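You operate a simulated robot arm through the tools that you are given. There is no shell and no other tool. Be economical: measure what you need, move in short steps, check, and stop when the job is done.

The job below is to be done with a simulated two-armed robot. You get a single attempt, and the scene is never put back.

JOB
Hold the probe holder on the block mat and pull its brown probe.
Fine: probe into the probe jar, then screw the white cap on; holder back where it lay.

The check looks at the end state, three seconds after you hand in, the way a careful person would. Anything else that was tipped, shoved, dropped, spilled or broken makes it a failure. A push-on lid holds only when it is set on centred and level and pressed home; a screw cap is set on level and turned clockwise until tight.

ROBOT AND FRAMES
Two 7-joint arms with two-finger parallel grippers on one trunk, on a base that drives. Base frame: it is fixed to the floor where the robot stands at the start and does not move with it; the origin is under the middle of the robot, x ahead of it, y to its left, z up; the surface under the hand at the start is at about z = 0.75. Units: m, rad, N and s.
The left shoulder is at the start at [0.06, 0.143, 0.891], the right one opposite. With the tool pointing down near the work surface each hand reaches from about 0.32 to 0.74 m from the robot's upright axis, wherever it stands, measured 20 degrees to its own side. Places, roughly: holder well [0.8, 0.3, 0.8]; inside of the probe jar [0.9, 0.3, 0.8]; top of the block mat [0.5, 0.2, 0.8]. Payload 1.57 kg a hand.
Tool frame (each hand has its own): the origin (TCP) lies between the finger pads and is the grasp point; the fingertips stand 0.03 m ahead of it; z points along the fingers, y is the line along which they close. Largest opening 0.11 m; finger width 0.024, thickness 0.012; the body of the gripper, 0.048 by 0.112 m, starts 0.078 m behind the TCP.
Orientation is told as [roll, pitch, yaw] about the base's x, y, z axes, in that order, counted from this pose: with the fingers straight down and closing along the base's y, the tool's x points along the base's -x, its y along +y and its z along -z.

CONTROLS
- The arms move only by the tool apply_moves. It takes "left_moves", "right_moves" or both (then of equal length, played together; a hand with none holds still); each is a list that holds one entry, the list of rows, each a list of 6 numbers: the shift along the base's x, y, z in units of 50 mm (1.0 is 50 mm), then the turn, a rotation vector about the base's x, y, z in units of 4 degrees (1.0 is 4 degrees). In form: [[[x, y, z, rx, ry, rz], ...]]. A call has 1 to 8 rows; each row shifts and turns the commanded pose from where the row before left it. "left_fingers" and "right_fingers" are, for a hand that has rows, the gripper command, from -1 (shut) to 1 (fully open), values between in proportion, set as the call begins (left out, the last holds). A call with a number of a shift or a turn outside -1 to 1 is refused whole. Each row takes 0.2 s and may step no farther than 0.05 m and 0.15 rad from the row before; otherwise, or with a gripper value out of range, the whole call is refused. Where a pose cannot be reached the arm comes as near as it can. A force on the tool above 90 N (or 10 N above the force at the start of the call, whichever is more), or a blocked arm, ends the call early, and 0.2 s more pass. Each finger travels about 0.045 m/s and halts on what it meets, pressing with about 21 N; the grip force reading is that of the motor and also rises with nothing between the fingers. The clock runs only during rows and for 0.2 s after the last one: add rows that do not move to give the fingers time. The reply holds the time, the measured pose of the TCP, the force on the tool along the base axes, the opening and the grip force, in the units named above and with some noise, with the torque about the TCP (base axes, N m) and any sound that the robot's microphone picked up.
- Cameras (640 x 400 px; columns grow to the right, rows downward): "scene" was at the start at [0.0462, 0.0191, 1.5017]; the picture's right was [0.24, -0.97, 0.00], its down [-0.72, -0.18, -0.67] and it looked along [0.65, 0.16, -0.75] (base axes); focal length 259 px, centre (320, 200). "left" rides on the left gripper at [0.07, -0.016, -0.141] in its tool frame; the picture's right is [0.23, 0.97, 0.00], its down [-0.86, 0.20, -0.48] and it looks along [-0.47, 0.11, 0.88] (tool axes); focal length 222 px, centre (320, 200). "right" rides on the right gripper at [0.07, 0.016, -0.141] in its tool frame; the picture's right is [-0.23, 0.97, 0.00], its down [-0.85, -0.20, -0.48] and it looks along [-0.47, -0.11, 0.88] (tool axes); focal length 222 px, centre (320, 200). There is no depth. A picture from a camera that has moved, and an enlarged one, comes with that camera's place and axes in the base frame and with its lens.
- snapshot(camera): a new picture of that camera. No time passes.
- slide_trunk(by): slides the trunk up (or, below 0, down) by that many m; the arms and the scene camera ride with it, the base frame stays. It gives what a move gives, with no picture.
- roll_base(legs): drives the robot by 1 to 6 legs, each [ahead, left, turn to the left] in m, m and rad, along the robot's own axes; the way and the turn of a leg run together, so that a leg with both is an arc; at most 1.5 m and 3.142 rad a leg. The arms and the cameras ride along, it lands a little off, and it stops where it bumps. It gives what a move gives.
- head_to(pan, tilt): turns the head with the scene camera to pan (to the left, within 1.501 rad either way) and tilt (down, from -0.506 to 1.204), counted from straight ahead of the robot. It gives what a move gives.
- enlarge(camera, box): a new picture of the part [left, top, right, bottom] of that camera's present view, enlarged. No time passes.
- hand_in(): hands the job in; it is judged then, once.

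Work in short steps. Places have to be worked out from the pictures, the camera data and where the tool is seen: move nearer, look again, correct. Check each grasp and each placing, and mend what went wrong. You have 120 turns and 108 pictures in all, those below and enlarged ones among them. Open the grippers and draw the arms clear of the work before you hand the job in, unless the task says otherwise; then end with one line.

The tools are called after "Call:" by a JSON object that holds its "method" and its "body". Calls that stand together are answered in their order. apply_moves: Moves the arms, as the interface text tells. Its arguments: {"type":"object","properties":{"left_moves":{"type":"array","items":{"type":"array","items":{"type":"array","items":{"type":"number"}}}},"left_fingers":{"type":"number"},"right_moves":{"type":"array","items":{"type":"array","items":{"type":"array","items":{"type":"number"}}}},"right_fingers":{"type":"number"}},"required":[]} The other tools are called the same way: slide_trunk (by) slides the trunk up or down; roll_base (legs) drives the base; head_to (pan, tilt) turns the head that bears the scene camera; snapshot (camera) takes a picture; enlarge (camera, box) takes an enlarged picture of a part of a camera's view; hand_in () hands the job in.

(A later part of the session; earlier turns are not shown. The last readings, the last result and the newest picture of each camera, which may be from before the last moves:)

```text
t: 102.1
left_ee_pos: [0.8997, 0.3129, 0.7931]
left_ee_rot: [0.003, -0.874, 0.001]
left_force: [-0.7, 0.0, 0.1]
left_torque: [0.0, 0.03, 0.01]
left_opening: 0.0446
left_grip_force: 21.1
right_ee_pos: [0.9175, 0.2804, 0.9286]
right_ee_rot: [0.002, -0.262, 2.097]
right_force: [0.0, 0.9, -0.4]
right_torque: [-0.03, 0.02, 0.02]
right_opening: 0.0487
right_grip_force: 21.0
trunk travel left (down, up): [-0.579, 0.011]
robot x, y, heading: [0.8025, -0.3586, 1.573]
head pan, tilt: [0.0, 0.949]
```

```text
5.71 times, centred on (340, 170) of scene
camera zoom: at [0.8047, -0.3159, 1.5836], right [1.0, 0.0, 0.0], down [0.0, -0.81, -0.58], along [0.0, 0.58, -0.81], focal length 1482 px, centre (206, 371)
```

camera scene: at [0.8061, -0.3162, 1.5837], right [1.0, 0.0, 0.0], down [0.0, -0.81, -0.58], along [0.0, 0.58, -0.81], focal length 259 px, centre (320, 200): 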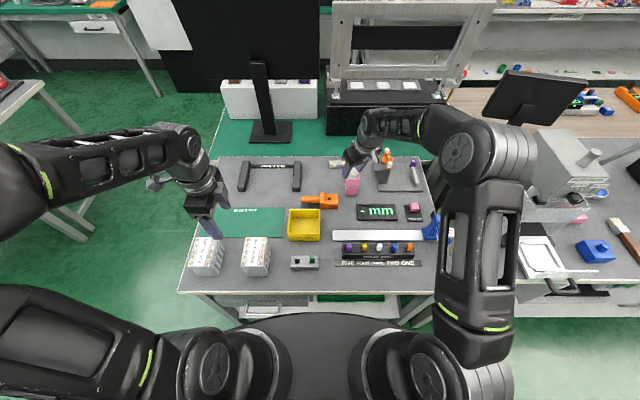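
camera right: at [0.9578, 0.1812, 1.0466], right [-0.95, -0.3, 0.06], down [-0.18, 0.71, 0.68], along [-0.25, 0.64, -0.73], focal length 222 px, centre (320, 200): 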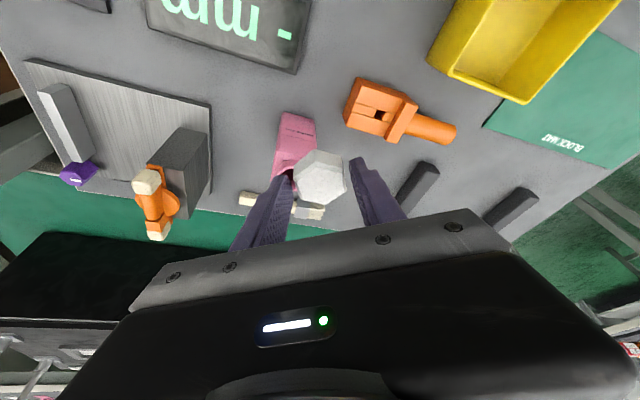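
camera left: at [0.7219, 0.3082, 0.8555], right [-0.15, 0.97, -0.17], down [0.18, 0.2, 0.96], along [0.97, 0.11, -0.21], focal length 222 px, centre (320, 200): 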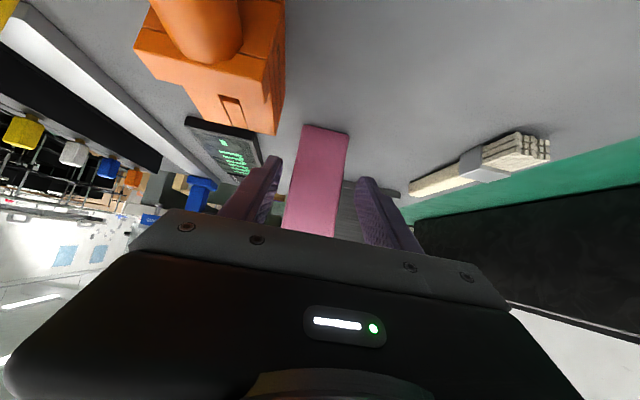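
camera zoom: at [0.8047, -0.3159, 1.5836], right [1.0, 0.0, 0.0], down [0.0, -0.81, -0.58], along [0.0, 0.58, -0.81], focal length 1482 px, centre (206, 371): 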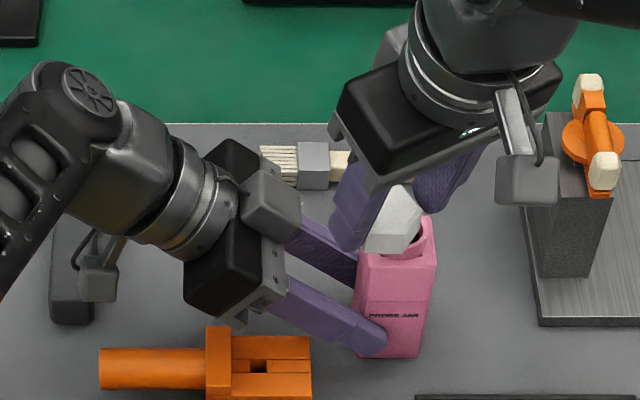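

The left arm was at its reach limit, and closing dragged the jar about 10 mm toward me. It is firmly held now, so I'll screw here and move it back afterwards. The jar mouth is now ≈(0.933, 0.313). I bring the cap over it at low clearance.

Call:
{"method": "apply_moves", "body": {"right_moves": [[[0.12, 0.18, 0, 0, 0, 0], [0.12, 0.18, 0, 0, 0, 0], [0.11, 0.18, -0.1, 0, 0, 0], [0, 0, -0.2, 0, 0, 0], [0, 0, 0, 0, 0, 0]]]}}

Call:
{"method": "enlarge", "body": {"camera": "scene", "box": [330, 145, 380, 195]}}

Call:
{"method": "enlarge", "body": {"camera": "right", "box": [210, 80, 430, 240]}}

```text
t: 103.3
left_ee_pos: [0.8997, 0.3138, 0.7944]
left_ee_rot: [0.001, -0.875, 0.0]
left_force: [0.3, 0.2, -0.2]
left_torque: [0.03, 0.05, 0.01]
left_opening: 0.0443
left_grip_force: 20.9
right_ee_pos: [0.9355, 0.308, 0.9134]
right_ee_rot: [0.001, -0.261, 2.097]
right_force: [0.1, 0.2, -0.4]
right_torque: [-0.01, -0.01, 0.01]
right_opening: 0.0491
right_grip_force: 21.3
trunk travel left (down, up): [-0.579, 0.011]
robot x, y, heading: [0.8033, -0.3627, 1.572]
head pan, tilt: [0.0, 0.949]
```

```text
8.00 times, centred on (355, 170) of scene
camera zoom: at [0.8047, -0.3159, 1.5836], right [1.0, 0.0, 0.0], down [0.0, -0.81, -0.58], along [0.0, 0.58, -0.81], focal length 2074 px, centre (40, 440)
```

zoom: 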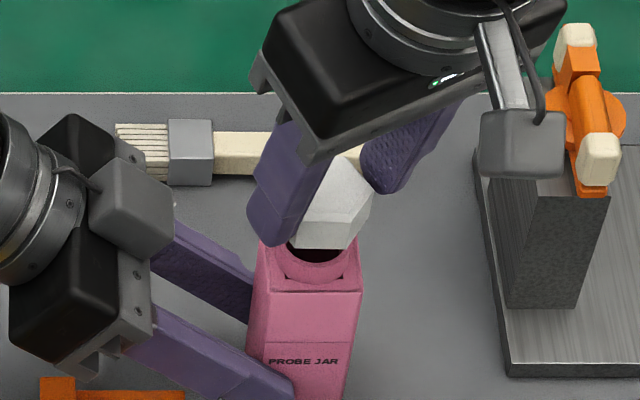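

```text
2.50 times, centred on (320, 160) of right
camera zoom: at [0.9746, 0.2096, 1.0313], right [-0.95, -0.3, 0.06], down [-0.18, 0.71, 0.68], along [-0.25, 0.64, -0.73], focal length 555 px, centre (320, 300)
```

zoom: 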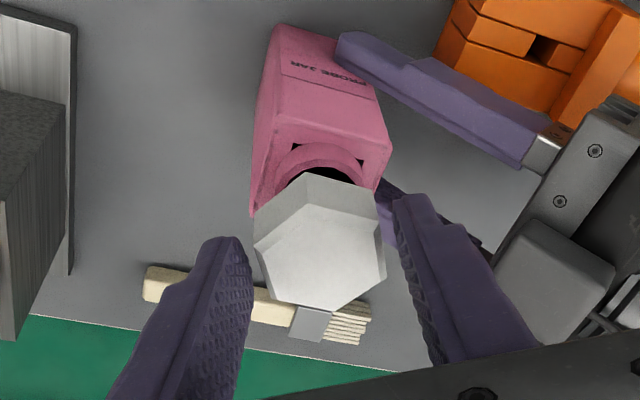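

Comparing both views, the cap is aligned along the finger line but about 4 mm too far (+y). I correct by (+2, −3.5 mm) and lower slowly until contact.

Call:
{"method": "apply_moves", "body": {"right_moves": [[[0.04, -0.07, 0, 0, 0, 0], [0, 0, -0.08, 0, 0, 0], [0, 0, -0.08, 0, 0, 0], [0, 0, -0.08, 0, 0, 0], [0, 0, 0, 0, 0, 0]]]}}

Call:
{"method": "enlarge", "body": {"camera": "scene", "box": [330, 145, 380, 195]}}

```text
t: 104.5
left_ee_pos: [0.9009, 0.3122, 0.7936]
left_ee_rot: [0.002, -0.874, 0.001]
left_force: [-0.1, 0.0, -1.0]
left_torque: [0.0, 0.01, -0.02]
left_opening: 0.0446
left_grip_force: 20.7
right_ee_pos: [0.9369, 0.3032, 0.9025]
right_ee_rot: [0.001, -0.262, 2.096]
right_force: [0.5, -0.2, 0.0]
right_torque: [0.0, -0.01, 0.01]
right_opening: 0.0491
right_grip_force: 20.7
trunk travel left (down, up): [-0.579, 0.011]
robot x, y, heading: [0.8071, -0.3607, 1.574]
head pan, tilt: [0.0, 0.949]
```

```text
8.00 times, centred on (355, 170) of scene
camera zoom: at [0.8047, -0.3159, 1.5836], right [1.0, 0.0, 0.0], down [0.0, -0.81, -0.58], along [0.0, 0.58, -0.81], focal length 2074 px, centre (40, 440)
```

zoom: 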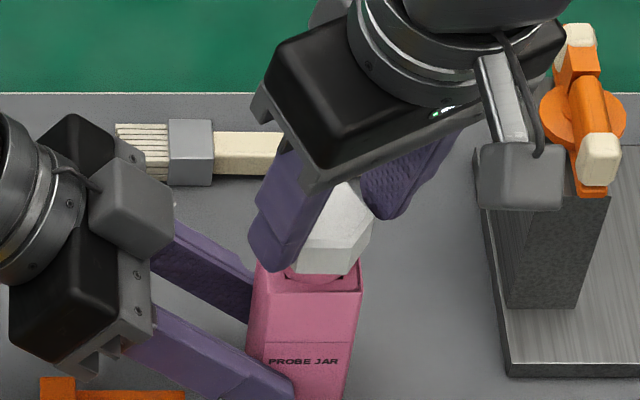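

No contact yet. The cap is just over the rim, so I continue down in 2–3 mm steps watching the force.

Call:
{"method": "apply_moves", "body": {"right_moves": [[[0, 0, -0.05, 0, 0, 0], [0, 0, -0.05, 0, 0, 0], [0, 0, 0, 0, 0, 0]]]}}

Call:
{"method": "apply_moves", "body": {"right_moves": [[[0, 0, -0.05, 0, 0, 0], [0, 0, -0.04, 0, 0, 0], [0, 0, 0, 0, 0, 0]]]}}

```text
t: 105.3
left_ee_pos: [0.8997, 0.3133, 0.7929]
left_ee_rot: [0.004, -0.873, 0.001]
left_force: [2.3, 7.2, -8.7]
left_torque: [-0.19, 0.01, 0.19]
left_opening: 0.0444
left_grip_force: 21.5
right_ee_pos: [0.9357, 0.3027, 0.8986]
right_ee_rot: [0.0, -0.267, 2.096]
right_force: [0.1, -4.1, 18.4]
right_torque: [0.33, 0.27, 0.0]
right_opening: 0.0489
right_grip_force: 21.0
trunk travel left (down, up): [-0.579, 0.011]
robot x, y, heading: [0.8037, -0.3566, 1.578]
head pan, tilt: [0.0, 0.949]
```

```text
t: 106.1
left_ee_pos: [0.8995, 0.3127, 0.7938]
left_ee_rot: [0.0, -0.873, -0.001]
left_force: [0.4, 5.2, -9.0]
left_torque: [-0.07, 0.3, 0.15]
left_opening: 0.0443
left_grip_force: 20.7
right_ee_pos: [0.9361, 0.3027, 0.8931]
right_ee_rot: [0.0, -0.264, 2.094]
right_force: [-1.6, -2.0, 17.9]
right_torque: [0.42, 0.26, 0.07]
right_opening: 0.0492
right_grip_force: 20.7
trunk travel left (down, up): [-0.579, 0.011]
robot x, y, heading: [0.8016, -0.3591, 1.574]
head pan, tilt: [0.0, 0.949]
```

Contact of 18 N started at z≈0.899, and then the hand slid down 5 mm at constant force. I look at how the cap sits.

Call:
{"method": "enlarge", "body": {"camera": "scene", "box": [335, 150, 375, 185]}}

Call:
{"method": "enlarge", "body": {"camera": "right", "box": [210, 80, 430, 240]}}

```text
11.43 times, centred on (355, 168) of scene
camera zoom: at [0.8044, -0.3166, 1.5837], right [1.0, 0.0, 0.0], down [0.0, -0.81, -0.58], along [0.0, 0.58, -0.81], focal length 2964 px, centre (-80, 571)
```

zoom: 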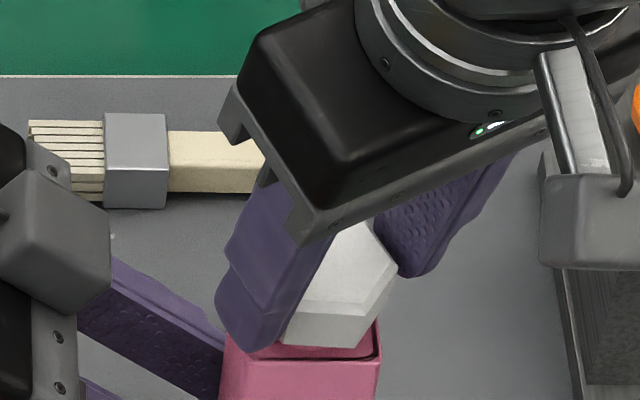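

```text
2.50 times, centred on (320, 160) of right
camera zoom: at [0.9758, 0.2044, 1.0098], right [-0.95, -0.3, 0.06], down [-0.18, 0.71, 0.69], along [-0.25, 0.64, -0.73], focal length 555 px, centre (320, 300)
```

zoom: 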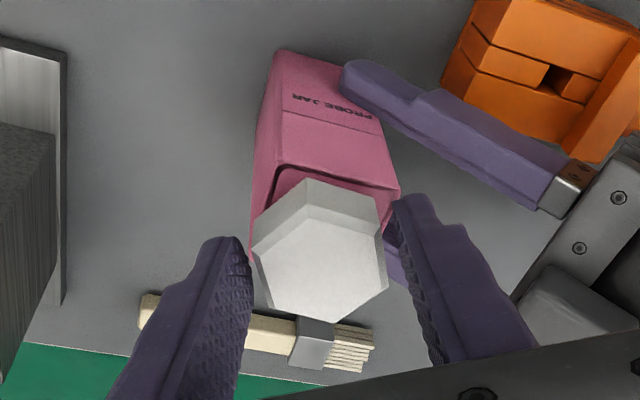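

The cap sits level on the neck with its skirt started over it. I release, rise, remove the lean so the hand is upright, and look at the cap.

Call:
{"method": "apply_moves", "body": {"right_moves": [[[0, 0, 0, 0, 0, 0], [0, 0, 0, 0, 0, 0], [0, 0, 0, 0, 0, 0], [0, 0, 0, 0, 0, 0]]], "right_fingers": 0.3}}

Call:
{"method": "apply_moves", "body": {"right_moves": [[[0, 0, 0.3, 0, 0, 0], [0, 0, 0.5, 0, 0, 0], [0, 0, 0, -0.8125, -0.469, 0], [0, 0, 0, -0.8125, -0.469, 0], [0, 0, 0, -0.8125, -0.469, 0], [0, 0, 0, -0.8125, -0.469, 0], [-0.06, 0.2, 0, 0, 0, 0]]]}}

Call:
{"method": "enlarge", "body": {"camera": "right", "box": [210, 80, 430, 240]}}

Call:
{"method": "enlarge", "body": {"camera": "scene", "box": [335, 150, 375, 185]}}

```text
t: 107.1
left_ee_pos: [0.9002, 0.3132, 0.7926]
left_ee_rot: [0.002, -0.874, -0.001]
left_force: [0.2, -0.1, -0.4]
left_torque: [0.01, 0.04, 0.0]
left_opening: 0.0442
left_grip_force: 20.8
right_ee_pos: [0.9369, 0.3035, 0.892]
right_ee_rot: [0.002, -0.263, 2.095]
right_force: [0.3, 0.3, 0.0]
right_torque: [0.02, 0.0, 0.02]
right_opening: 0.0717
right_grip_force: 0.1
trunk travel left (down, up): [-0.579, 0.011]
robot x, y, heading: [0.8047, -0.3563, 1.573]
head pan, tilt: [0.0, 0.949]
```

```text
t: 108.7
left_ee_pos: [0.8994, 0.3133, 0.7929]
left_ee_rot: [0.003, -0.875, 0.001]
left_force: [-0.8, -1.0, 0.8]
left_torque: [0.02, -0.01, 0.0]
left_opening: 0.0444
left_grip_force: 20.8
right_ee_pos: [0.9346, 0.3138, 0.9317]
right_ee_rot: [0.002, -0.001, 2.098]
right_force: [0.0, 1.3, -0.5]
right_torque: [-0.01, 0.0, 0.0]
right_opening: 0.0715
right_grip_force: 0.1
trunk travel left (down, up): [-0.579, 0.011]
robot x, y, heading: [0.8077, -0.3651, 1.567]
head pan, tilt: [0.0, 0.949]
```

```text
2.50 times, centred on (320, 160) of right
camera zoom: at [0.9561, 0.2442, 1.0735], right [-0.96, -0.29, 0.0], down [-0.26, 0.84, 0.48], along [-0.14, 0.46, -0.88], focal length 555 px, centre (320, 300)
```

zoom: 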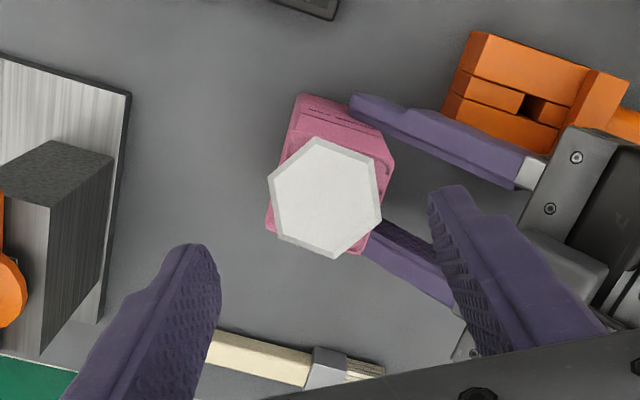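

```text
11.43 times, centred on (355, 168) of scene
camera zoom: at [0.8046, -0.3158, 1.5837], right [1.0, 0.0, 0.0], down [0.0, -0.81, -0.58], along [0.0, 0.58, -0.81], focal length 2964 px, centre (-80, 571)
```

zoom: 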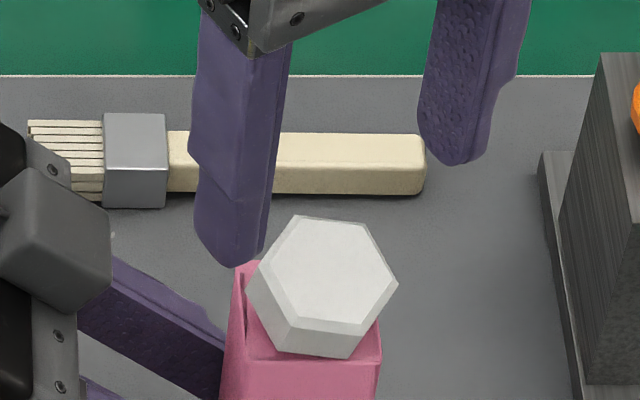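

The cap rests level on the neck, centre ≈(0.9335, 0.311), top ≈0.875. I wind the hand back +60° above it for a long clockwise stroke.

Call:
{"method": "apply_moves", "body": {"right_moves": [[[0, -0.05, 0, 0, 0, 1], [0, 0, 0, 0, 0, 1], [0, 0, 0, 0, 0, 1], [0, 0, 0, 0, 0, 1], [0, 0, 0, 0, 0, 1], [0, 0, 0, 0, 0, 1], [0, 0, 0, 0, 0, 1], [0, 0, 0, 0, 0, 1]]]}}

Call:
{"method": "apply_moves", "body": {"right_moves": [[[0, 0, 0, 0, 0, 1], [0, 0, 0, 0, 0, 1], [0, 0, 0, 0, 0, 1], [0, 0, 0, 0, 0, 1], [0, 0, 0, 0, 0, 1], [0, 0, 0, 0, 0, 1], [0, 0, 0, 0, 0, 0.7], [0, 0, 0, 0, 0, 0]]]}}

Call:
{"method": "enlarge", "body": {"camera": "right", "box": [210, 80, 430, 240]}}

```text
t: 110.5
left_ee_pos: [0.8993, 0.3132, 0.7922]
left_ee_rot: [0.004, -0.875, 0.0]
left_force: [0.4, 0.4, -1.4]
left_torque: [-0.02, -0.01, -0.02]
left_opening: 0.0444
left_grip_force: 21.3
right_ee_pos: [0.9341, 0.3105, 0.9333]
right_ee_rot: [0.001, 0.0, 2.657]
right_force: [-0.1, 0.1, 0.0]
right_torque: [-0.01, -0.02, -0.02]
right_opening: 0.0715
right_grip_force: 0.1
trunk travel left (down, up): [-0.579, 0.011]
robot x, y, heading: [0.8023, -0.3603, 1.574]
head pan, tilt: [0.0, 0.949]
```

```text
t: 112.3
left_ee_pos: [0.9003, 0.3131, 0.7935]
left_ee_rot: [0.003, -0.874, 0.001]
left_force: [0.1, 0.9, -0.2]
left_torque: [0.03, -0.01, 0.02]
left_opening: 0.0441
left_grip_force: 20.9
right_ee_pos: [0.934, 0.3121, 0.9322]
right_ee_rot: [0.002, -0.001, 3.121]
right_force: [0.5, -0.8, -0.2]
right_torque: [0.02, 0.0, 0.0]
right_opening: 0.0716
right_grip_force: 0.0
trunk travel left (down, up): [-0.579, 0.011]
robot x, y, heading: [0.8039, -0.3589, 1.571]
head pan, tilt: [0.0, 0.949]
```

```text
2.50 times, centred on (320, 160) of right
camera zoom: at [1.0049, 0.2937, 1.0725], right [-0.25, -0.97, 0.0], down [-0.85, 0.22, 0.48], along [-0.46, 0.12, -0.88], focal length 555 px, centre (320, 300)
```

zoom: 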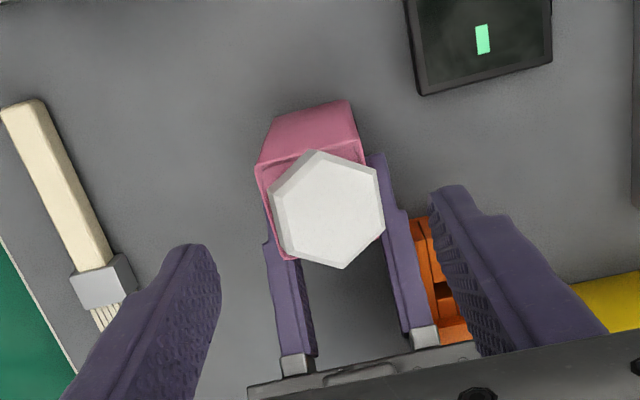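

Aligned. I descend to z≈0.887 and grip the cap with the hand upright.

Call:
{"method": "apply_moves", "body": {"right_moves": [[[0, -0.02, -0.4, 0, 0, 0], [0, 0, -0.3, 0, 0, 0], [0, 0, -0.2, 0, 0, 0], [0, 0, 0, 0, 0, 0]]]}}

Call:
{"method": "apply_moves", "body": {"right_moves": [[[0, 0, 0, 0, 0, 0], [0, 0, 0, 0, 0, 0], [0, 0, 0, 0, 0, 0], [0, 0, 0, 0, 0, 0]]], "right_fingers": -1}}

```text
t: 113.3
left_ee_pos: [0.8998, 0.3136, 0.7934]
left_ee_rot: [0.003, -0.873, 0.0]
left_force: [-0.1, 0.1, -0.4]
left_torque: [-0.03, -0.01, 0.0]
left_opening: 0.0443
left_grip_force: 21.4
right_ee_pos: [0.9335, 0.3116, 0.8858]
right_ee_rot: [0.004, 0.001, 3.122]
right_force: [-0.4, -0.1, -0.3]
right_torque: [0.0, -0.01, 0.01]
right_opening: 0.0716
right_grip_force: 0.0
trunk travel left (down, up): [-0.579, 0.011]
robot x, y, heading: [0.8031, -0.3577, 1.571]
head pan, tilt: [0.0, 0.949]
```

```text
t: 114.3
left_ee_pos: [0.8999, 0.313, 0.7939]
left_ee_rot: [0.002, -0.874, 0.0]
left_force: [0.1, -0.3, 0.1]
left_torque: [-0.03, 0.0, 0.0]
left_opening: 0.0444
left_grip_force: 20.7
right_ee_pos: [0.9339, 0.3122, 0.8878]
right_ee_rot: [0.002, 0.0, 3.122]
right_force: [0.3, 1.2, 0.4]
right_torque: [0.01, -0.03, -0.02]
right_opening: 0.0504
right_grip_force: 21.5
trunk travel left (down, up): [-0.579, 0.011]
robot x, y, heading: [0.8065, -0.3591, 1.569]
head pan, tilt: [0.0, 0.949]
```

The cap is gripped. I press lightly and turn clockwise 32°, watching torque.

Call:
{"method": "apply_moves", "body": {"right_moves": [[[0, 0, -0.03, 0, 0, -1], [0, 0, -0.01, 0, 0, -1], [0, 0, -0.01, 0, 0, -1], [0, 0, -0.01, 0, 0, -1], [0, 0, -0.01, 0, 0, -1], [0, 0, -0.01, 0, 0, -1], [0, 0, -0.01, 0, 0, -1], [0, 0, -0.01, 0, 0, -1]]]}}

```text
t: 116.1
left_ee_pos: [0.9007, 0.3131, 0.7926]
left_ee_rot: [0.002, -0.875, 0.002]
left_force: [4.3, 3.2, -5.4]
left_torque: [0.04, 0.47, 0.07]
left_opening: 0.0446
left_grip_force: 20.6
right_ee_pos: [0.934, 0.31, 0.8822]
right_ee_rot: [0.001, 0.0, 2.562]
right_force: [-5.2, -3.0, 9.0]
right_torque: [-0.23, 0.13, 0.04]
right_opening: 0.0498
right_grip_force: 20.9
trunk travel left (down, up): [-0.579, 0.011]
robot x, y, heading: [0.8071, -0.3601, 1.573]
head pan, tilt: [0.0, 0.949]
```

It turns freely with a light press (9 N). I continue clockwise.

Call:
{"method": "apply_moves", "body": {"right_moves": [[[0, 0, -0.01, 0, 0, -1], [0, 0, -0.01, 0, 0, -1], [0, 0, -0.01, 0, 0, -1], [0, 0, -0.01, 0, 0, -1], [0, 0, -0.01, 0, 0, -1], [0, 0, -0.01, 0, 0, -1], [0, 0, -0.01, 0, 0, -1], [0, 0, -0.01, 0, 0, -1]]]}}

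Call:
{"method": "apply_moves", "body": {"right_moves": [[[0, 0, -0.005, 0, 0, -1], [0, 0, -0.005, 0, 0, -1], [0, 0, -0.005, 0, 0, -1], [0, 0, -0.005, 0, 0, -1], [0, 0, -0.005, 0, 0, -1], [0, 0, -0.005, 0, 0, -1], [0, 0, -0.005, 0, 0, -1], [0, 0, -0.005, 0, 0, -1]]]}}

Call:
{"method": "enlarge", "body": {"camera": "scene", "box": [335, 150, 375, 185]}}

```text
t: 117.9
left_ee_pos: [0.8992, 0.3134, 0.793]
left_ee_rot: [0.007, -0.873, 0.0]
left_force: [3.6, 19.6, -13.3]
left_torque: [-0.26, 0.08, 0.11]
left_opening: 0.0448
left_grip_force: 21.2
right_ee_pos: [0.9334, 0.3088, 0.8799]
right_ee_rot: [0.001, 0.0, 2.003]
right_force: [-2.4, -17.7, 23.8]
right_torque: [-0.82, 0.53, 0.43]
right_opening: 0.0442
right_grip_force: 21.0
trunk travel left (down, up): [-0.579, 0.011]
robot x, y, heading: [0.8066, -0.3601, 1.57]
head pan, tilt: [0.0, 0.949]
```

```text
t: 119.7
left_ee_pos: [0.8996, 0.3116, 0.7943]
left_ee_rot: [0.007, -0.875, -0.002]
left_force: [6.2, 22.0, -7.3]
left_torque: [-0.12, 0.31, 0.13]
left_opening: 0.0447
left_grip_force: 21.1
right_ee_pos: [0.9322, 0.3094, 0.8794]
right_ee_rot: [0.003, -0.005, 1.446]
right_force: [-11.9, -13.8, 36.9]
right_torque: [-0.41, 1.02, 0.55]
right_opening: 0.0441
right_grip_force: 20.7
trunk travel left (down, up): [-0.579, 0.011]
robot x, y, heading: [0.8051, -0.3592, 1.571]
head pan, tilt: [0.0, 0.949]
```

```text
11.43 times, centred on (355, 168) of scene
camera zoom: at [0.8034, -0.3184, 1.5839], right [1.0, 0.0, 0.0], down [0.0, -0.81, -0.58], along [0.0, 0.58, -0.81], focal length 2964 px, centre (-80, 571)
```

zoom: 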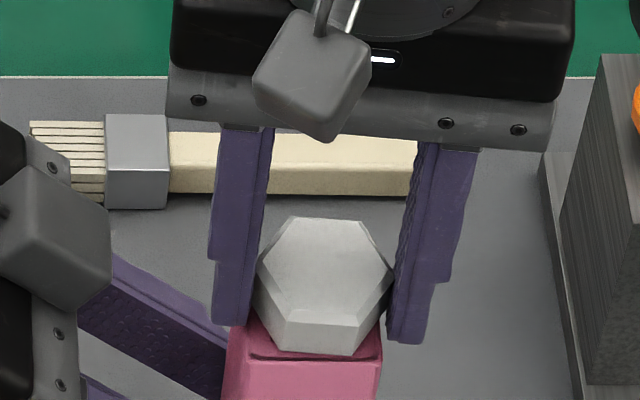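

The opening changed from 50 to 44 mm during the turn, so the fingers may have slipped around the cap, and the press force grew to 37 N. I release, rise and inspect the cap.

Call:
{"method": "apply_moves", "body": {"right_moves": [[[0, 0, 0.05, 0, 0, 0], [0, 0, 0, 0, 0, 0], [0, 0, 0, 0, 0, 0], [0, 0, 0, 0, 0, 0], [0, 0, 0.5, 0, 0, 0], [0, 0, 0.5, 0, 0, 0]]], "right_fingers": 0.3}}

Call:
{"method": "enlarge", "body": {"camera": "scene", "box": [335, 150, 375, 185]}}

Call:
{"method": "enlarge", "body": {"camera": "right", "box": [260, 110, 380, 200]}}

```text
t: 121.1
left_ee_pos: [0.9022, 0.3107, 0.7954]
left_ee_rot: [0.002, -0.874, 0.0]
left_force: [4.8, -4.5, 14.6]
left_torque: [-0.16, -0.29, -0.08]
left_opening: 0.0443
left_grip_force: 21.2
right_ee_pos: [0.934, 0.3088, 0.9288]
right_ee_rot: [0.003, -0.001, 1.447]
right_force: [0.1, 0.0, 0.2]
right_torque: [0.0, -0.06, 0.02]
right_opening: 0.0715
right_grip_force: 0.1
trunk travel left (down, up): [-0.579, 0.011]
robot x, y, heading: [0.8067, -0.3603, 1.569]
head pan, tilt: [0.0, 0.949]
```

```text
11.43 times, centred on (355, 168) of scene
camera zoom: at [0.805, -0.3182, 1.5837], right [1.0, 0.0, 0.0], down [0.0, -0.81, -0.58], along [0.0, 0.58, -0.81], focal length 2964 px, centre (-80, 571)
```

zoom: 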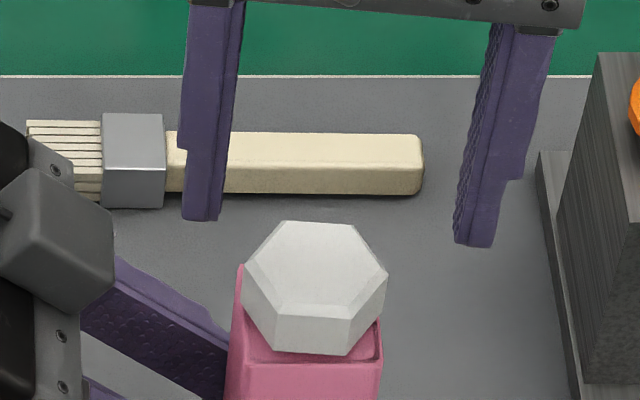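

```text
4.44 times, centred on (320, 155) of right
camera zoom: at [0.9106, 0.2405, 1.0692], right [-0.94, 0.35, 0.0], down [0.3, 0.82, 0.48], along [0.16, 0.45, -0.88], focal length 987 px, centre (320, 400)
```

zoom: 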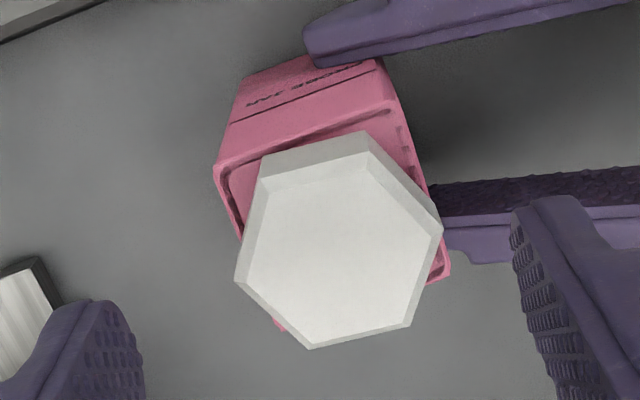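

The real gripping flats turn out to be at the visual corners, so the first part of the stroke slipped and then the cap followed by about 60°. It is still level on the jar, centre (0.9305, 0.308). I wind back +64° to grip properly on flats and turn again with less downforce.

Call:
{"method": "apply_moves", "body": {"right_moves": [[[-0.07, -0.016, 0, 0, 0, 0.994], [0, 0, 0, 0, 0, 0.994], [0, 0, 0, 0, 0, 0.994], [0, 0, 0, 0, 0, 0.994], [0, 0, 0, 0, 0, 0.994], [0, 0, 0, 0, 0, 0.994], [0, 0, 0, 0, 0, 0.994], [0, 0, 0, 0, 0, 0.994]]]}}

Call:
{"method": "apply_moves", "body": {"right_moves": [[[0, 0, 0, 0, 0, 0.994], [0, 0, 0, 0, 0, 0.994], [0, 0, 0, 0, 0, 0.994], [0, 0, 0, 0, 0, 0.994], [0, 0, 0, 0, 0, 0.994], [0, 0, -0.25, 0, 0, 0.994], [0, 0, -0.3, 0, 0, 0.994], [0, 0, -0.3, 0, 0, 0.994]]]}}

Call:
{"method": "apply_moves", "body": {"right_moves": [[[0, 0, 0, 0, 0, 0], [0, 0, 0, 0, 0, 0], [0, 0, 0, 0, 0, 0], [0, 0, 0, 0, 0, 0]]], "right_fingers": -1}}

```text
t: 122.9
left_ee_pos: [0.9004, 0.3111, 0.7943]
left_ee_rot: [0.006, -0.875, -0.003]
left_force: [3.6, -1.8, 14.9]
left_torque: [-0.13, -0.26, -0.03]
left_opening: 0.0441
left_grip_force: 20.9
right_ee_pos: [0.9312, 0.3077, 0.9297]
right_ee_rot: [-0.001, -0.002, 2.003]
right_force: [-1.3, 0.0, -0.6]
right_torque: [-0.04, 0.01, -0.03]
right_opening: 0.0714
right_grip_force: 0.1
trunk travel left (down, up): [-0.579, 0.011]
robot x, y, heading: [0.8075, -0.3598, 1.575]
head pan, tilt: [0.0, 0.949]
```

```text
t: 124.7
left_ee_pos: [0.8997, 0.3116, 0.7935]
left_ee_rot: [0.004, -0.874, -0.001]
left_force: [1.2, -0.6, 14.2]
left_torque: [-0.08, -0.13, -0.04]
left_opening: 0.0444
left_grip_force: 20.8
right_ee_pos: [0.9311, 0.3076, 0.8881]
right_ee_rot: [-0.001, -0.002, 2.56]
right_force: [-1.3, 0.8, -0.2]
right_torque: [0.04, 0.0, -0.01]
right_opening: 0.0717
right_grip_force: 0.1
trunk travel left (down, up): [-0.579, 0.011]
robot x, y, heading: [0.8034, -0.3617, 1.572]
head pan, tilt: [0.0, 0.949]
```

```text
t: 125.7
left_ee_pos: [0.8989, 0.3115, 0.7943]
left_ee_rot: [0.002, -0.876, -0.003]
left_force: [-5.3, -8.4, 12.6]
left_torque: [0.22, -0.34, -0.28]
left_opening: 0.0443
left_grip_force: 21.0
right_ee_pos: [0.9318, 0.3091, 0.8879]
right_ee_rot: [-0.002, -0.001, 2.557]
right_force: [6.1, 8.3, 0.3]
right_torque: [0.43, -0.27, -0.02]
right_opening: 0.0438
right_grip_force: 20.9
trunk travel left (down, up): [-0.579, 0.011]
robot x, y, heading: [0.8031, -0.3609, 1.571]
head pan, tilt: [0.0, 0.949]
```

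Gripped on true flats (43.8 mm). I relieve about 1 mm of side load and turn clockwise 32° per call.

Call:
{"method": "apply_moves", "body": {"right_moves": [[[0.02, 0.03, -0.02, 0, 0, 0], [0, 0, 0, 0, 0, -1], [0, 0, 0, 0, 0, -1], [0, 0, -0.005, 0, 0, -1], [0, 0, -0.005, 0, 0, -1], [0, 0, -0.005, 0, 0, -1], [0, 0, -0.005, 0, 0, -1], [0, 0, -0.005, 0, 0, -1]]]}}

Call:
{"method": "apply_moves", "body": {"right_moves": [[[0, 0, -0.005, 0, 0, -1], [0, 0, -0.005, 0, 0, -1], [0, 0, -0.005, 0, 0, -1], [0, 0, -0.005, 0, 0, -1], [0, 0, -0.005, 0, 0, -1], [0, 0, -0.005, 0, 0, -1], [0, 0, -0.005, 0, 0, -1], [0, 0, -0.005, 0, 0, -1]]]}}

```text
t: 127.5
left_ee_pos: [0.9001, 0.311, 0.7938]
left_ee_rot: [0.003, -0.873, 0.0]
left_force: [2.6, 9.2, -8.2]
left_torque: [-0.27, 0.56, 0.25]
left_opening: 0.0443
left_grip_force: 21.0
right_ee_pos: [0.9314, 0.3104, 0.8855]
right_ee_rot: [0.003, -0.003, 2.068]
right_force: [-1.1, -8.6, 19.3]
right_torque: [-0.32, 0.1, 0.05]
right_opening: 0.0443
right_grip_force: 20.1
trunk travel left (down, up): [-0.579, 0.011]
robot x, y, heading: [0.8069, -0.358, 1.571]
head pan, tilt: [0.0, 0.949]
```

```text
t: 129.3
left_ee_pos: [0.8996, 0.3134, 0.794]
left_ee_rot: [0.005, -0.875, -0.001]
left_force: [7.0, 8.5, -6.6]
left_torque: [-0.09, 0.54, 0.31]
left_opening: 0.0444
left_grip_force: 21.0
right_ee_pos: [0.9315, 0.3109, 0.8838]
right_ee_rot: [0.001, -0.002, 1.509]
right_force: [-7.0, -5.1, 19.9]
right_torque: [0.12, 0.17, 0.02]
right_opening: 0.0441
right_grip_force: 20.8
trunk travel left (down, up): [-0.579, 0.011]
robot x, y, heading: [0.8039, -0.3597, 1.576]
head pan, tilt: [0.0, 0.949]
```

The cap is turning with the fingers and torque is low, so it isn't tight yet. I continue clockwise.

Call:
{"method": "apply_moves", "body": {"right_moves": [[[0, 0, -0.003, 0, 0, -1], [0, 0, -0.003, 0, 0, -1], [0, 0, -0.003, 0, 0, -1], [0, 0, -0.003, 0, 0, -1], [0, 0, -0.003, 0, 0, -1], [0, 0, -0.003, 0, 0, -1], [0, 0, -0.003, 0, 0, -1], [0, 0, -0.003, 0, 0, -1]]]}}

Call:
{"method": "apply_moves", "body": {"right_moves": [[[0, 0, -0.003, 0, 0, -1], [0, 0, -0.003, 0, 0, -1], [0, 0, -0.003, 0, 0, -1], [0, 0, -0.003, 0, 0, -1], [0, 0, -0.003, 0, 0, -1], [0, 0, -0.003, 0, 0, -1], [0, 0, -0.003, 0, 0, -1], [0, 0, -0.003, 0, 0, -1]]]}}

```text
t: 131.1
left_ee_pos: [0.8994, 0.3122, 0.7942]
left_ee_rot: [0.001, -0.875, -0.002]
left_force: [7.7, -1.2, 0.7]
left_torque: [0.02, 0.31, 0.01]
left_opening: 0.0442
left_grip_force: 20.6
right_ee_pos: [0.9307, 0.3104, 0.8837]
right_ee_rot: [0.002, -0.002, 0.95]
right_force: [-10.3, 0.0, 10.0]
right_torque: [0.07, 0.31, 0.04]
right_opening: 0.044
right_grip_force: 20.9
trunk travel left (down, up): [-0.579, 0.011]
robot x, y, heading: [0.8027, -0.3639, 1.576]
head pan, tilt: [0.0, 0.949]
```

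```text
t: 132.9
left_ee_pos: [0.9005, 0.3106, 0.795]
left_ee_rot: [0.004, -0.873, 0.0]
left_force: [11.1, -2.6, 8.1]
left_torque: [0.17, -0.09, -0.06]
left_opening: 0.0445
left_grip_force: 20.8
right_ee_pos: [0.9315, 0.3109, 0.8832]
right_ee_rot: [0.004, -0.001, 0.389]
right_force: [-10.2, 6.2, 8.8]
right_torque: [0.12, 0.34, 0.04]
right_opening: 0.044
right_grip_force: 21.3
trunk travel left (down, up): [-0.579, 0.011]
robot x, y, heading: [0.8015, -0.3575, 1.569]
head pan, tilt: [0.0, 0.949]
```

Downforce fell to about 9 N as I turned, which suggests the cap is screwing down. I go on another 32°.

Call:
{"method": "apply_moves", "body": {"right_moves": [[[0, 0, -0.004, 0, 0, -1], [0, 0, -0.004, 0, 0, -1], [0, 0, -0.004, 0, 0, -1], [0, 0, -0.004, 0, 0, -1], [0, 0, -0.004, 0, 0, -1], [0, 0, -0.004, 0, 0, -1], [0, 0, -0.004, 0, 0, -1], [0, 0, -0.004, 0, 0, -1]]]}}

Call:
{"method": "enlarge", "body": {"camera": "scene", "box": [335, 150, 375, 185]}}

```text
t: 134.7
left_ee_pos: [0.8999, 0.3121, 0.7937]
left_ee_rot: [0.005, -0.876, 0.0]
left_force: [9.4, -10.1, 6.2]
left_torque: [0.37, -0.37, -0.2]
left_opening: 0.0447
left_grip_force: 20.9
right_ee_pos: [0.9304, 0.3096, 0.8818]
right_ee_rot: [0.005, -0.001, -0.166]
right_force: [-7.4, 13.7, 19.0]
right_torque: [0.35, 0.11, -0.02]
right_opening: 0.0441
right_grip_force: 21.4
trunk travel left (down, up): [-0.579, 0.011]
robot x, y, heading: [0.8095, -0.3576, 1.565]
head pan, tilt: [0.0, 0.949]
```

```text
11.43 times, centred on (355, 168) of scene
camera zoom: at [0.8042, -0.3185, 1.5838], right [1.0, 0.0, 0.0], down [0.0, -0.81, -0.58], along [0.0, 0.58, -0.81], focal length 2964 px, centre (-80, 571)
```

zoom: 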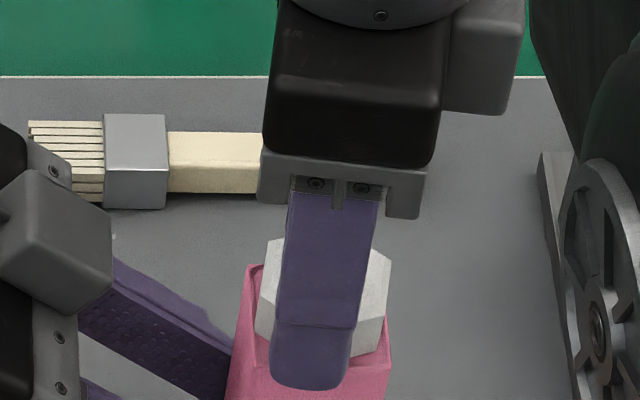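

No tightening torque yet after about 220°. I open, wind back 120° around the cap slightly raised, and take another stroke.

Call:
{"method": "apply_moves", "body": {"right_moves": [[[0, 0, 0, 0, 0, 0], [0, 0, 0, 0, 0, 0], [0, 0, 0, 0, 0, 0], [0.02, -0.02, 0.12, 0, 0, 1], [0, 0, 0, 0, 0, 1], [0, 0, 0, 0, 0, 1], [0, 0, 0, 0, 0, 1], [0, 0, 0, 0, 0, 1]]], "right_fingers": 0.3}}

Call:
{"method": "apply_moves", "body": {"right_moves": [[[0, 0, 0, 0, 0, 1], [0, 0, 0, 0, 0, 1], [0, 0, 0, 0, 0, 1], [0, 0, 0, 0, 0, 1], [0, 0, 0, 0, 0, 1], [0, 0, 0, 0, 0, 1], [0, 0, 0, 0, 0, 1], [0, 0, 0, 0, 0, 1]]]}}

Call:
{"method": "apply_moves", "body": {"right_moves": [[[0, 0, 0, 0, 0, 1], [0, 0, 0, 0, 0, 1], [0, 0, 0, 0, 0, 1], [0, 0, 0, 0, 0, 1], [0, 0, 0, 0, 0, 1], [0, 0, 0, 0, 0, 1], [0, 0, 0, 0, 0, 1], [0, 0, 0, 0, 0, 1]]]}}

Call:
{"method": "apply_moves", "body": {"right_moves": [[[0, 0, 0, 0, 0, 1], [0, 0, 0, 0, 0, 1], [0, 0, 0, 0, 0, 1], [0, 0, 0, 0, 0, 1], [0, 0, 0, 0, 0, 1], [0, 0, 0, 0, 0, 1], [0, 0, 0, 0, 0, 1], [0, 0, 0, 0, 0, 1]]]}}

Call:
{"method": "enlarge", "body": {"camera": "right", "box": [260, 110, 380, 200]}}

```text
t: 136.5
left_ee_pos: [0.8999, 0.3131, 0.794]
left_ee_rot: [0.003, -0.876, -0.001]
left_force: [-3.0, 1.8, 7.6]
left_torque: [0.07, -0.32, 0.11]
left_opening: 0.0444
left_grip_force: 21.5
right_ee_pos: [0.9327, 0.3111, 0.8856]
right_ee_rot: [0.002, -0.002, 0.185]
right_force: [0.6, 0.1, 0.5]
right_torque: [-0.01, -0.02, -0.03]
right_opening: 0.0715
right_grip_force: 0.1
trunk travel left (down, up): [-0.579, 0.011]
robot x, y, heading: [0.8055, -0.361, 1.571]
head pan, tilt: [0.0, 0.949]
```

```text
t: 138.3
left_ee_pos: [0.8993, 0.312, 0.794]
left_ee_rot: [0.003, -0.873, -0.001]
left_force: [-0.7, 1.1, 6.7]
left_torque: [-0.01, -0.37, 0.05]
left_opening: 0.0446
left_grip_force: 21.3
right_ee_pos: [0.9323, 0.3096, 0.8862]
right_ee_rot: [0.002, -0.001, 0.744]
right_force: [-0.6, -0.4, -0.6]
right_torque: [-0.02, 0.0, 0.04]
right_opening: 0.0712
right_grip_force: 0.0
trunk travel left (down, up): [-0.579, 0.011]
robot x, y, heading: [0.8061, -0.3584, 1.577]
head pan, tilt: [0.0, 0.949]
```

```text
t: 140.1
left_ee_pos: [0.9012, 0.3122, 0.7942]
left_ee_rot: [0.001, -0.874, -0.001]
left_force: [0.9, -0.3, 6.4]
left_torque: [-0.07, -0.34, -0.02]
left_opening: 0.0445
left_grip_force: 21.1
right_ee_pos: [0.9315, 0.3104, 0.8874]
right_ee_rot: [0.002, -0.002, 1.302]
right_force: [-0.2, -1.2, -0.1]
right_torque: [0.01, -0.01, -0.01]
right_opening: 0.0718
right_grip_force: 0.0
trunk travel left (down, up): [-0.579, 0.011]
robot x, y, heading: [0.8038, -0.358, 1.575]
head pan, tilt: [0.0, 0.949]
```

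```text
t: 141.9
left_ee_pos: [0.9004, 0.3119, 0.7936]
left_ee_rot: [0.001, -0.874, 0.002]
left_force: [0.6, -0.5, 4.8]
left_torque: [-0.09, -0.32, -0.12]
left_opening: 0.0445
left_grip_force: 20.9
right_ee_pos: [0.9325, 0.3096, 0.8858]
right_ee_rot: [0.0, -0.002, 1.862]
right_force: [-0.1, 0.1, -0.4]
right_torque: [0.0, -0.01, 0.02]
right_opening: 0.0714
right_grip_force: 0.1
trunk travel left (down, up): [-0.579, 0.011]
robot x, y, heading: [0.8064, -0.3605, 1.573]
head pan, tilt: [0.0, 0.949]
```

```text
4.44 times, centred on (320, 155) of right
camera zoom: at [0.9381, 0.2371, 1.0263], right [-1.0, -0.06, 0.0], down [-0.05, 0.88, 0.48], along [-0.03, 0.48, -0.88], focal length 987 px, centre (320, 400)
```

zoom: 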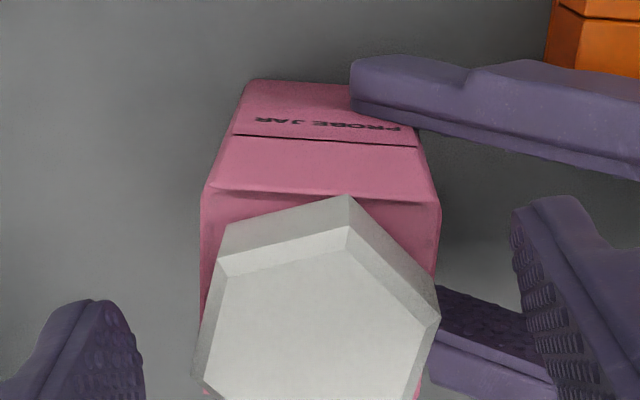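

The cap sits flat on the jar with its gripping directions lined up. I close again and continue the clockwise stroke.

Call:
{"method": "apply_moves", "body": {"right_moves": [[[0, 0, -0.05, 0, 0, 0.95], [0, 0, 0, 0, 0, 0], [0, 0, 0, 0, 0, 0], [0, 0, 0, 0, 0, 0], [0, 0, 0, 0, 0, 0]]], "right_fingers": -1}}

Call:
{"method": "apply_moves", "body": {"right_moves": [[[0, 0, -0.01, 0, 0, -1], [0, 0, -0.004, 0, 0, -1], [0, 0, -0.004, 0, 0, -1], [0, 0, -0.004, 0, 0, -1], [0, 0, -0.004, 0, 0, -1], [0, 0, -0.004, 0, 0, -1], [0, 0, -0.004, 0, 0, -1], [0, 0, -0.004, 0, 0, -1]]]}}

Call:
{"method": "apply_moves", "body": {"right_moves": [[[0, 0, -0.004, 0, 0, -1], [0, 0, -0.004, 0, 0, -1], [0, 0, -0.004, 0, 0, -1], [0, 0, -0.004, 0, 0, -1], [0, 0, -0.004, 0, 0, -1], [0, 0, -0.004, 0, 0, -1], [0, 0, -0.004, 0, 0, -1], [0, 0, -0.004, 0, 0, -1]]]}}

Call:
{"method": "apply_moves", "body": {"right_moves": [[[0, 0, -0.004, 0, 0, -1], [0, 0, -0.004, 0, 0, -1], [0, 0, -0.004, 0, 0, -1], [0, 0, -0.004, 0, 0, -1], [0, 0, -0.004, 0, 0, -1], [0, 0, -0.004, 0, 0, -1], [0, 0, -0.004, 0, 0, -1], [0, 0, -0.004, 0, 0, -1]]]}}

```text
t: 143.1
left_ee_pos: [0.8999, 0.3119, 0.7934]
left_ee_rot: [0.002, -0.872, 0.0]
left_force: [-7.7, -4.7, 3.4]
left_torque: [0.03, -0.53, -0.12]
left_opening: 0.0444
left_grip_force: 21.8
right_ee_pos: [0.9337, 0.3104, 0.8837]
right_ee_rot: [0.0, 0.0, 1.926]
right_force: [7.7, 4.3, -1.2]
right_torque: [0.13, -0.45, -0.03]
right_opening: 0.0439
right_grip_force: 21.0
trunk travel left (down, up): [-0.579, 0.011]
robot x, y, heading: [0.8076, -0.357, 1.575]
head pan, tilt: [0.0, 0.949]
```

```text
t: 144.9
left_ee_pos: [0.901, 0.3123, 0.793]
left_ee_rot: [0.003, -0.875, 0.001]
left_force: [1.9, 2.5, -5.4]
left_torque: [0.01, 0.19, 0.1]
left_opening: 0.0446
left_grip_force: 20.6
right_ee_pos: [0.9306, 0.3086, 0.8834]
right_ee_rot: [0.002, 0.0, 1.367]
right_force: [-2.5, -1.8, 7.7]
right_torque: [-0.1, 0.12, 0.01]
right_opening: 0.0441
right_grip_force: 20.9
trunk travel left (down, up): [-0.579, 0.011]
robot x, y, heading: [0.806, -0.3596, 1.576]
head pan, tilt: [0.0, 0.949]
```

```text
t: 146.7
left_ee_pos: [0.8999, 0.3122, 0.7937]
left_ee_rot: [0.002, -0.873, -0.002]
left_force: [8.6, -1.2, -6.7]
left_torque: [0.08, 0.43, -0.01]
left_opening: 0.0444
left_grip_force: 21.1
right_ee_pos: [0.9328, 0.3102, 0.8801]
right_ee_rot: [0.002, -0.003, 0.808]
right_force: [-9.2, 3.5, 18.9]
right_torque: [0.05, 0.33, 0.06]
right_opening: 0.0441
right_grip_force: 21.3
trunk travel left (down, up): [-0.579, 0.011]
robot x, y, heading: [0.8071, -0.3568, 1.572]
head pan, tilt: [0.0, 0.949]
```

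```text
t: 148.5
left_ee_pos: [0.8992, 0.3127, 0.7938]
left_ee_rot: [0.001, -0.874, -0.002]
left_force: [9.8, -6.9, -3.4]
left_torque: [0.25, -0.08, -0.37]
left_opening: 0.0445
left_grip_force: 20.9
right_ee_pos: [0.9316, 0.3092, 0.8807]
right_ee_rot: [0.005, -0.002, 0.25]
right_force: [-9.8, 12.1, 22.2]
right_torque: [0.51, 0.56, 0.3]
right_opening: 0.0439
right_grip_force: 21.4
trunk travel left (down, up): [-0.579, 0.011]
robot x, y, heading: [0.8041, -0.3589, 1.572]
head pan, tilt: [0.0, 0.949]
```

Torque about z rose to 0.3 N·m, so it is starting to tighten. I continue.

Call:
{"method": "apply_moves", "body": {"right_moves": [[[0, 0, -0.002, 0, 0, -1], [0, 0, -0.002, 0, 0, -1], [0, 0, -0.002, 0, 0, -1], [0, 0, -0.002, 0, 0, -1], [0, 0, -0.002, 0, 0, -1], [0, 0, -0.002, 0, 0, -1]]]}}

```text
t: 149.9
left_ee_pos: [0.8994, 0.3119, 0.7944]
left_ee_rot: [0.005, -0.874, 0.0]
left_force: [8.4, -8.0, -3.6]
left_torque: [0.3, -0.17, -0.57]
left_opening: 0.0452
left_grip_force: 21.1
right_ee_pos: [0.9322, 0.3102, 0.8815]
right_ee_rot: [0.006, 0.001, -0.169]
right_force: [-4.4, 11.4, 26.9]
right_torque: [0.35, 0.14, 0.52]
right_opening: 0.0438
right_grip_force: 21.0
trunk travel left (down, up): [-0.579, 0.011]
robot x, y, heading: [0.8052, -0.3583, 1.573]
head pan, tilt: [0.0, 0.949]
```

Call:
{"method": "apply_moves", "body": {"right_moves": [[[0, 0, 0, 0, 0, -1], [0, 0, 0, 0, 0, -1], [0, 0, 0, 0, 0, -1]]]}}

Call:
{"method": "enlarge", "body": {"camera": "scene", "box": [325, 145, 385, 200]}}

```text
t: 150.7
left_ee_pos: [0.8986, 0.3132, 0.7937]
left_ee_rot: [0.007, -0.871, 0.002]
left_force: [0.6, -0.7, -2.7]
left_torque: [0.2, -0.3, -0.52]
left_opening: 0.0473
left_grip_force: 20.9
right_ee_pos: [0.9341, 0.3105, 0.8802]
right_ee_rot: [0.005, -0.001, -0.381]
right_force: [3.7, 7.3, 26.9]
right_torque: [0.13, -0.52, 0.77]
right_opening: 0.0441
right_grip_force: 21.1
trunk travel left (down, up): [-0.579, 0.011]
robot x, y, heading: [0.8041, -0.3574, 1.574]
head pan, tilt: [0.0, 0.949]
```

```text
7.27 times, centred on (355, 172) of scene
camera zoom: at [0.8045, -0.3176, 1.5838], right [1.0, 0.0, 0.0], down [0.0, -0.81, -0.58], along [0.0, 0.58, -0.81], focal length 1886 px, centre (66, 400)
```

zoom: 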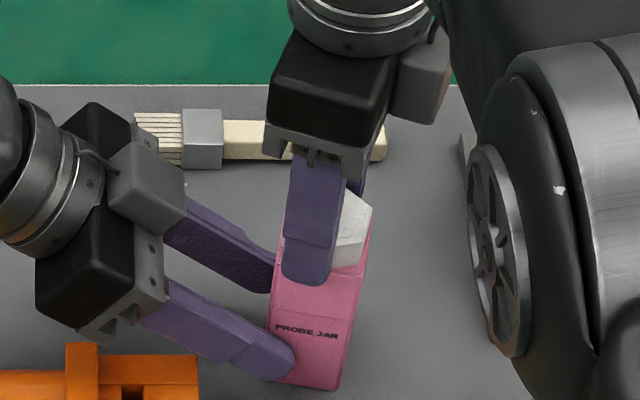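

The cap is tight: 0.77 N·m, and the jar now starts turning in the left grip, so I stop. I open the left hand, back it out along its approach, and keep the right on the cap to re-align the jar afterwards.

Call:
{"method": "apply_moves", "body": {"left_moves": [[[0, 0, 0, 0, 0, 0], [0, 0, 0, 0, 0, 0], [0, 0, 0, 0, 0, 0], [-0.3, 0, 0.25, 0, 0, 0], [-0.4, 0, 0.33, 0, 0, 0], [-0.4, 0, 0.33, 0, 0, 0], [-0.5, 0, 0.5, 0, 0, 0], [-0.5, 0, 0.7, 0, 0, 0]]], "left_fingers": 0.13}}

Call:
{"method": "enlarge", "body": {"camera": "scene", "box": [325, 145, 385, 200]}}

```text
t: 152.5
left_ee_pos: [0.7971, 0.3265, 0.8957]
left_ee_rot: [0.008, -0.873, -0.004]
left_force: [1.0, -0.5, 0.4]
left_torque: [0.07, 0.05, 0.04]
left_opening: 0.0622
left_grip_force: 0.0
left hand out of reach, approached as far as the arm can: row 5, 6, 7
right_ee_pos: [0.9309, 0.3087, 0.8793]
right_ee_rot: [0.001, 0.005, -0.376]
right_force: [-0.6, 3.6, 27.5]
right_torque: [-0.26, -0.33, -0.05]
right_opening: 0.0442
right_grip_force: 21.1
trunk travel left (down, up): [-0.579, 0.011]
robot x, y, heading: [0.8031, -0.3593, 1.575]
head pan, tilt: [0.0, 0.949]
```

```text
7.27 times, centred on (355, 172) of scene
camera zoom: at [0.806, -0.319, 1.5837], right [1.0, 0.0, 0.0], down [0.0, -0.81, -0.58], along [0.0, 0.58, -0.81], focal length 1886 px, centre (66, 400)
```

zoom: 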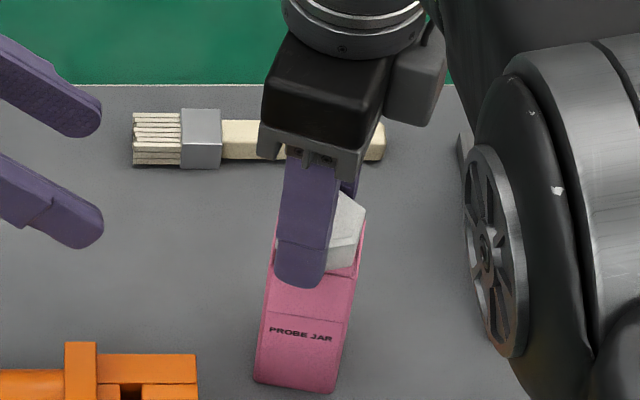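

The cap is tight and the jar stands at ≈(0.931, 0.309), turned about −9° and 16 mm nearer than its original place. I lift it slightly by the cap, turn it back +9°, move it +16 mm in y and set it down.

Call:
{"method": "apply_moves", "body": {"right_moves": [[[0, 0, 0.05, 0, 0, 0], [0, 0, 0.05, 0, 0, 0], [0, 0, 0.03, 0, 0, 0]]]}}

Call:
{"method": "apply_moves", "body": {"right_moves": [[[0, 0.08, 0, 0, 0, 0.75], [0, 0.08, 0, 0, 0, 0.75], [0, 0.08, 0, 0, 0, 0.75], [0, 0.07, 0, 0, 0, 0], [0, 0, 0, 0, 0, 0]]]}}

Call:
{"method": "enlarge", "body": {"camera": "scene", "box": [325, 145, 385, 200]}}

```text
t: 153.3
left_ee_pos: [0.7965, 0.3279, 0.8935]
left_ee_rot: [0.001, -0.873, 0.001]
left_force: [-0.8, -0.5, -0.5]
left_torque: [0.01, 0.01, 0.01]
left_opening: 0.0622
left_grip_force: 0.0
right_ee_pos: [0.9337, 0.3087, 0.8823]
right_ee_rot: [-0.003, -0.003, -0.379]
right_force: [1.0, 0.3, -1.5]
right_torque: [-0.02, 0.0, 0.04]
right_opening: 0.0445
right_grip_force: 20.6
trunk travel left (down, up): [-0.579, 0.011]
robot x, y, heading: [0.8026, -0.3562, 1.57]
head pan, tilt: [0.0, 0.949]
```

```text
t: 154.5
left_ee_pos: [0.7964, 0.3277, 0.8944]
left_ee_rot: [0.002, -0.874, 0.001]
left_force: [0.0, -0.5, -0.1]
left_torque: [-0.01, 0.01, 0.0]
left_opening: 0.0623
left_grip_force: 0.1
right_ee_pos: [0.9326, 0.3251, 0.8844]
right_ee_rot: [0.0, -0.002, -0.218]
right_force: [-0.3, 0.3, -0.8]
right_torque: [0.01, -0.01, -0.02]
right_opening: 0.0443
right_grip_force: 21.2
trunk travel left (down, up): [-0.579, 0.011]
robot x, y, heading: [0.8033, -0.3593, 1.57]
head pan, tilt: [0.0, 0.949]
```

```text
7.27 times, centred on (355, 172) of scene
camera zoom: at [0.8047, -0.3159, 1.5836], right [1.0, 0.0, 0.0], down [0.0, -0.81, -0.58], along [0.0, 0.58, -0.81], focal length 1886 px, centre (66, 400)
```

zoom: 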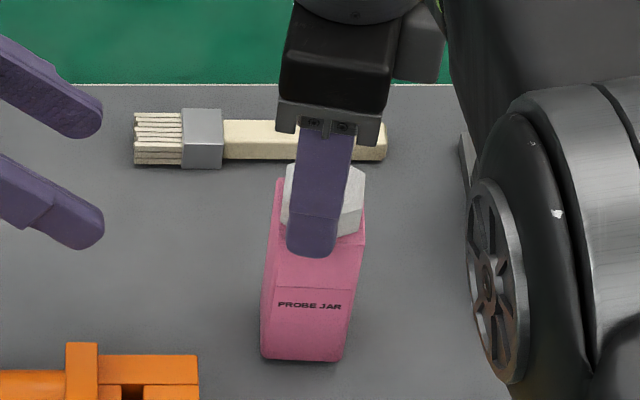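

The jar lifts with the cap, so the cap holds. It needs −3 mm x, −2.5 mm y and about +3° to match the original view, then I set it down.

Call:
{"method": "apply_moves", "body": {"right_moves": [[[-0.06, -0.05, 0, 0, 0, 0.7], [0, 0, -0.03, 0, 0, 0], [0, 0, -0.03, 0, 0, 0], [0, 0, 0, 0, 0, 0]]]}}

```text
t: 155.5
left_ee_pos: [0.7963, 0.3274, 0.8937]
left_ee_rot: [0.0, -0.874, 0.0]
left_force: [-0.9, 1.3, 0.1]
left_torque: [-0.01, 0.0, 0.01]
left_opening: 0.0624
left_grip_force: 0.1
right_ee_pos: [0.9298, 0.3238, 0.881]
right_ee_rot: [0.0, -0.001, -0.17]
right_force: [1.2, 0.7, -1.4]
right_torque: [-0.03, 0.0, -0.01]
right_opening: 0.0442
right_grip_force: 21.5
trunk travel left (down, up): [-0.579, 0.011]
robot x, y, heading: [0.8032, -0.3569, 1.575]
head pan, tilt: [0.0, 0.949]
```

Not touching yet, so I lower in 1 mm steps.

Call:
{"method": "apply_moves", "body": {"right_moves": [[[0, 0, -0.02, 0, 0, 0], [0, 0, -0.02, 0, 0, 0], [0, 0, 0, 0, 0, 0]]]}}

```text
t: 156.3
left_ee_pos: [0.7964, 0.3273, 0.8944]
left_ee_rot: [0.0, -0.875, 0.0]
left_force: [-0.3, -0.1, -0.1]
left_torque: [0.03, -0.02, -0.03]
left_opening: 0.0624
left_grip_force: 0.1
right_ee_pos: [0.9291, 0.3226, 0.8806]
right_ee_rot: [0.002, -0.001, -0.171]
right_force: [1.0, 0.1, 5.2]
right_torque: [0.07, -0.15, 0.01]
right_opening: 0.0442
right_grip_force: 20.9
trunk travel left (down, up): [-0.579, 0.011]
robot x, y, heading: [0.8022, -0.3602, 1.567]
head pan, tilt: [0.0, 0.949]
```

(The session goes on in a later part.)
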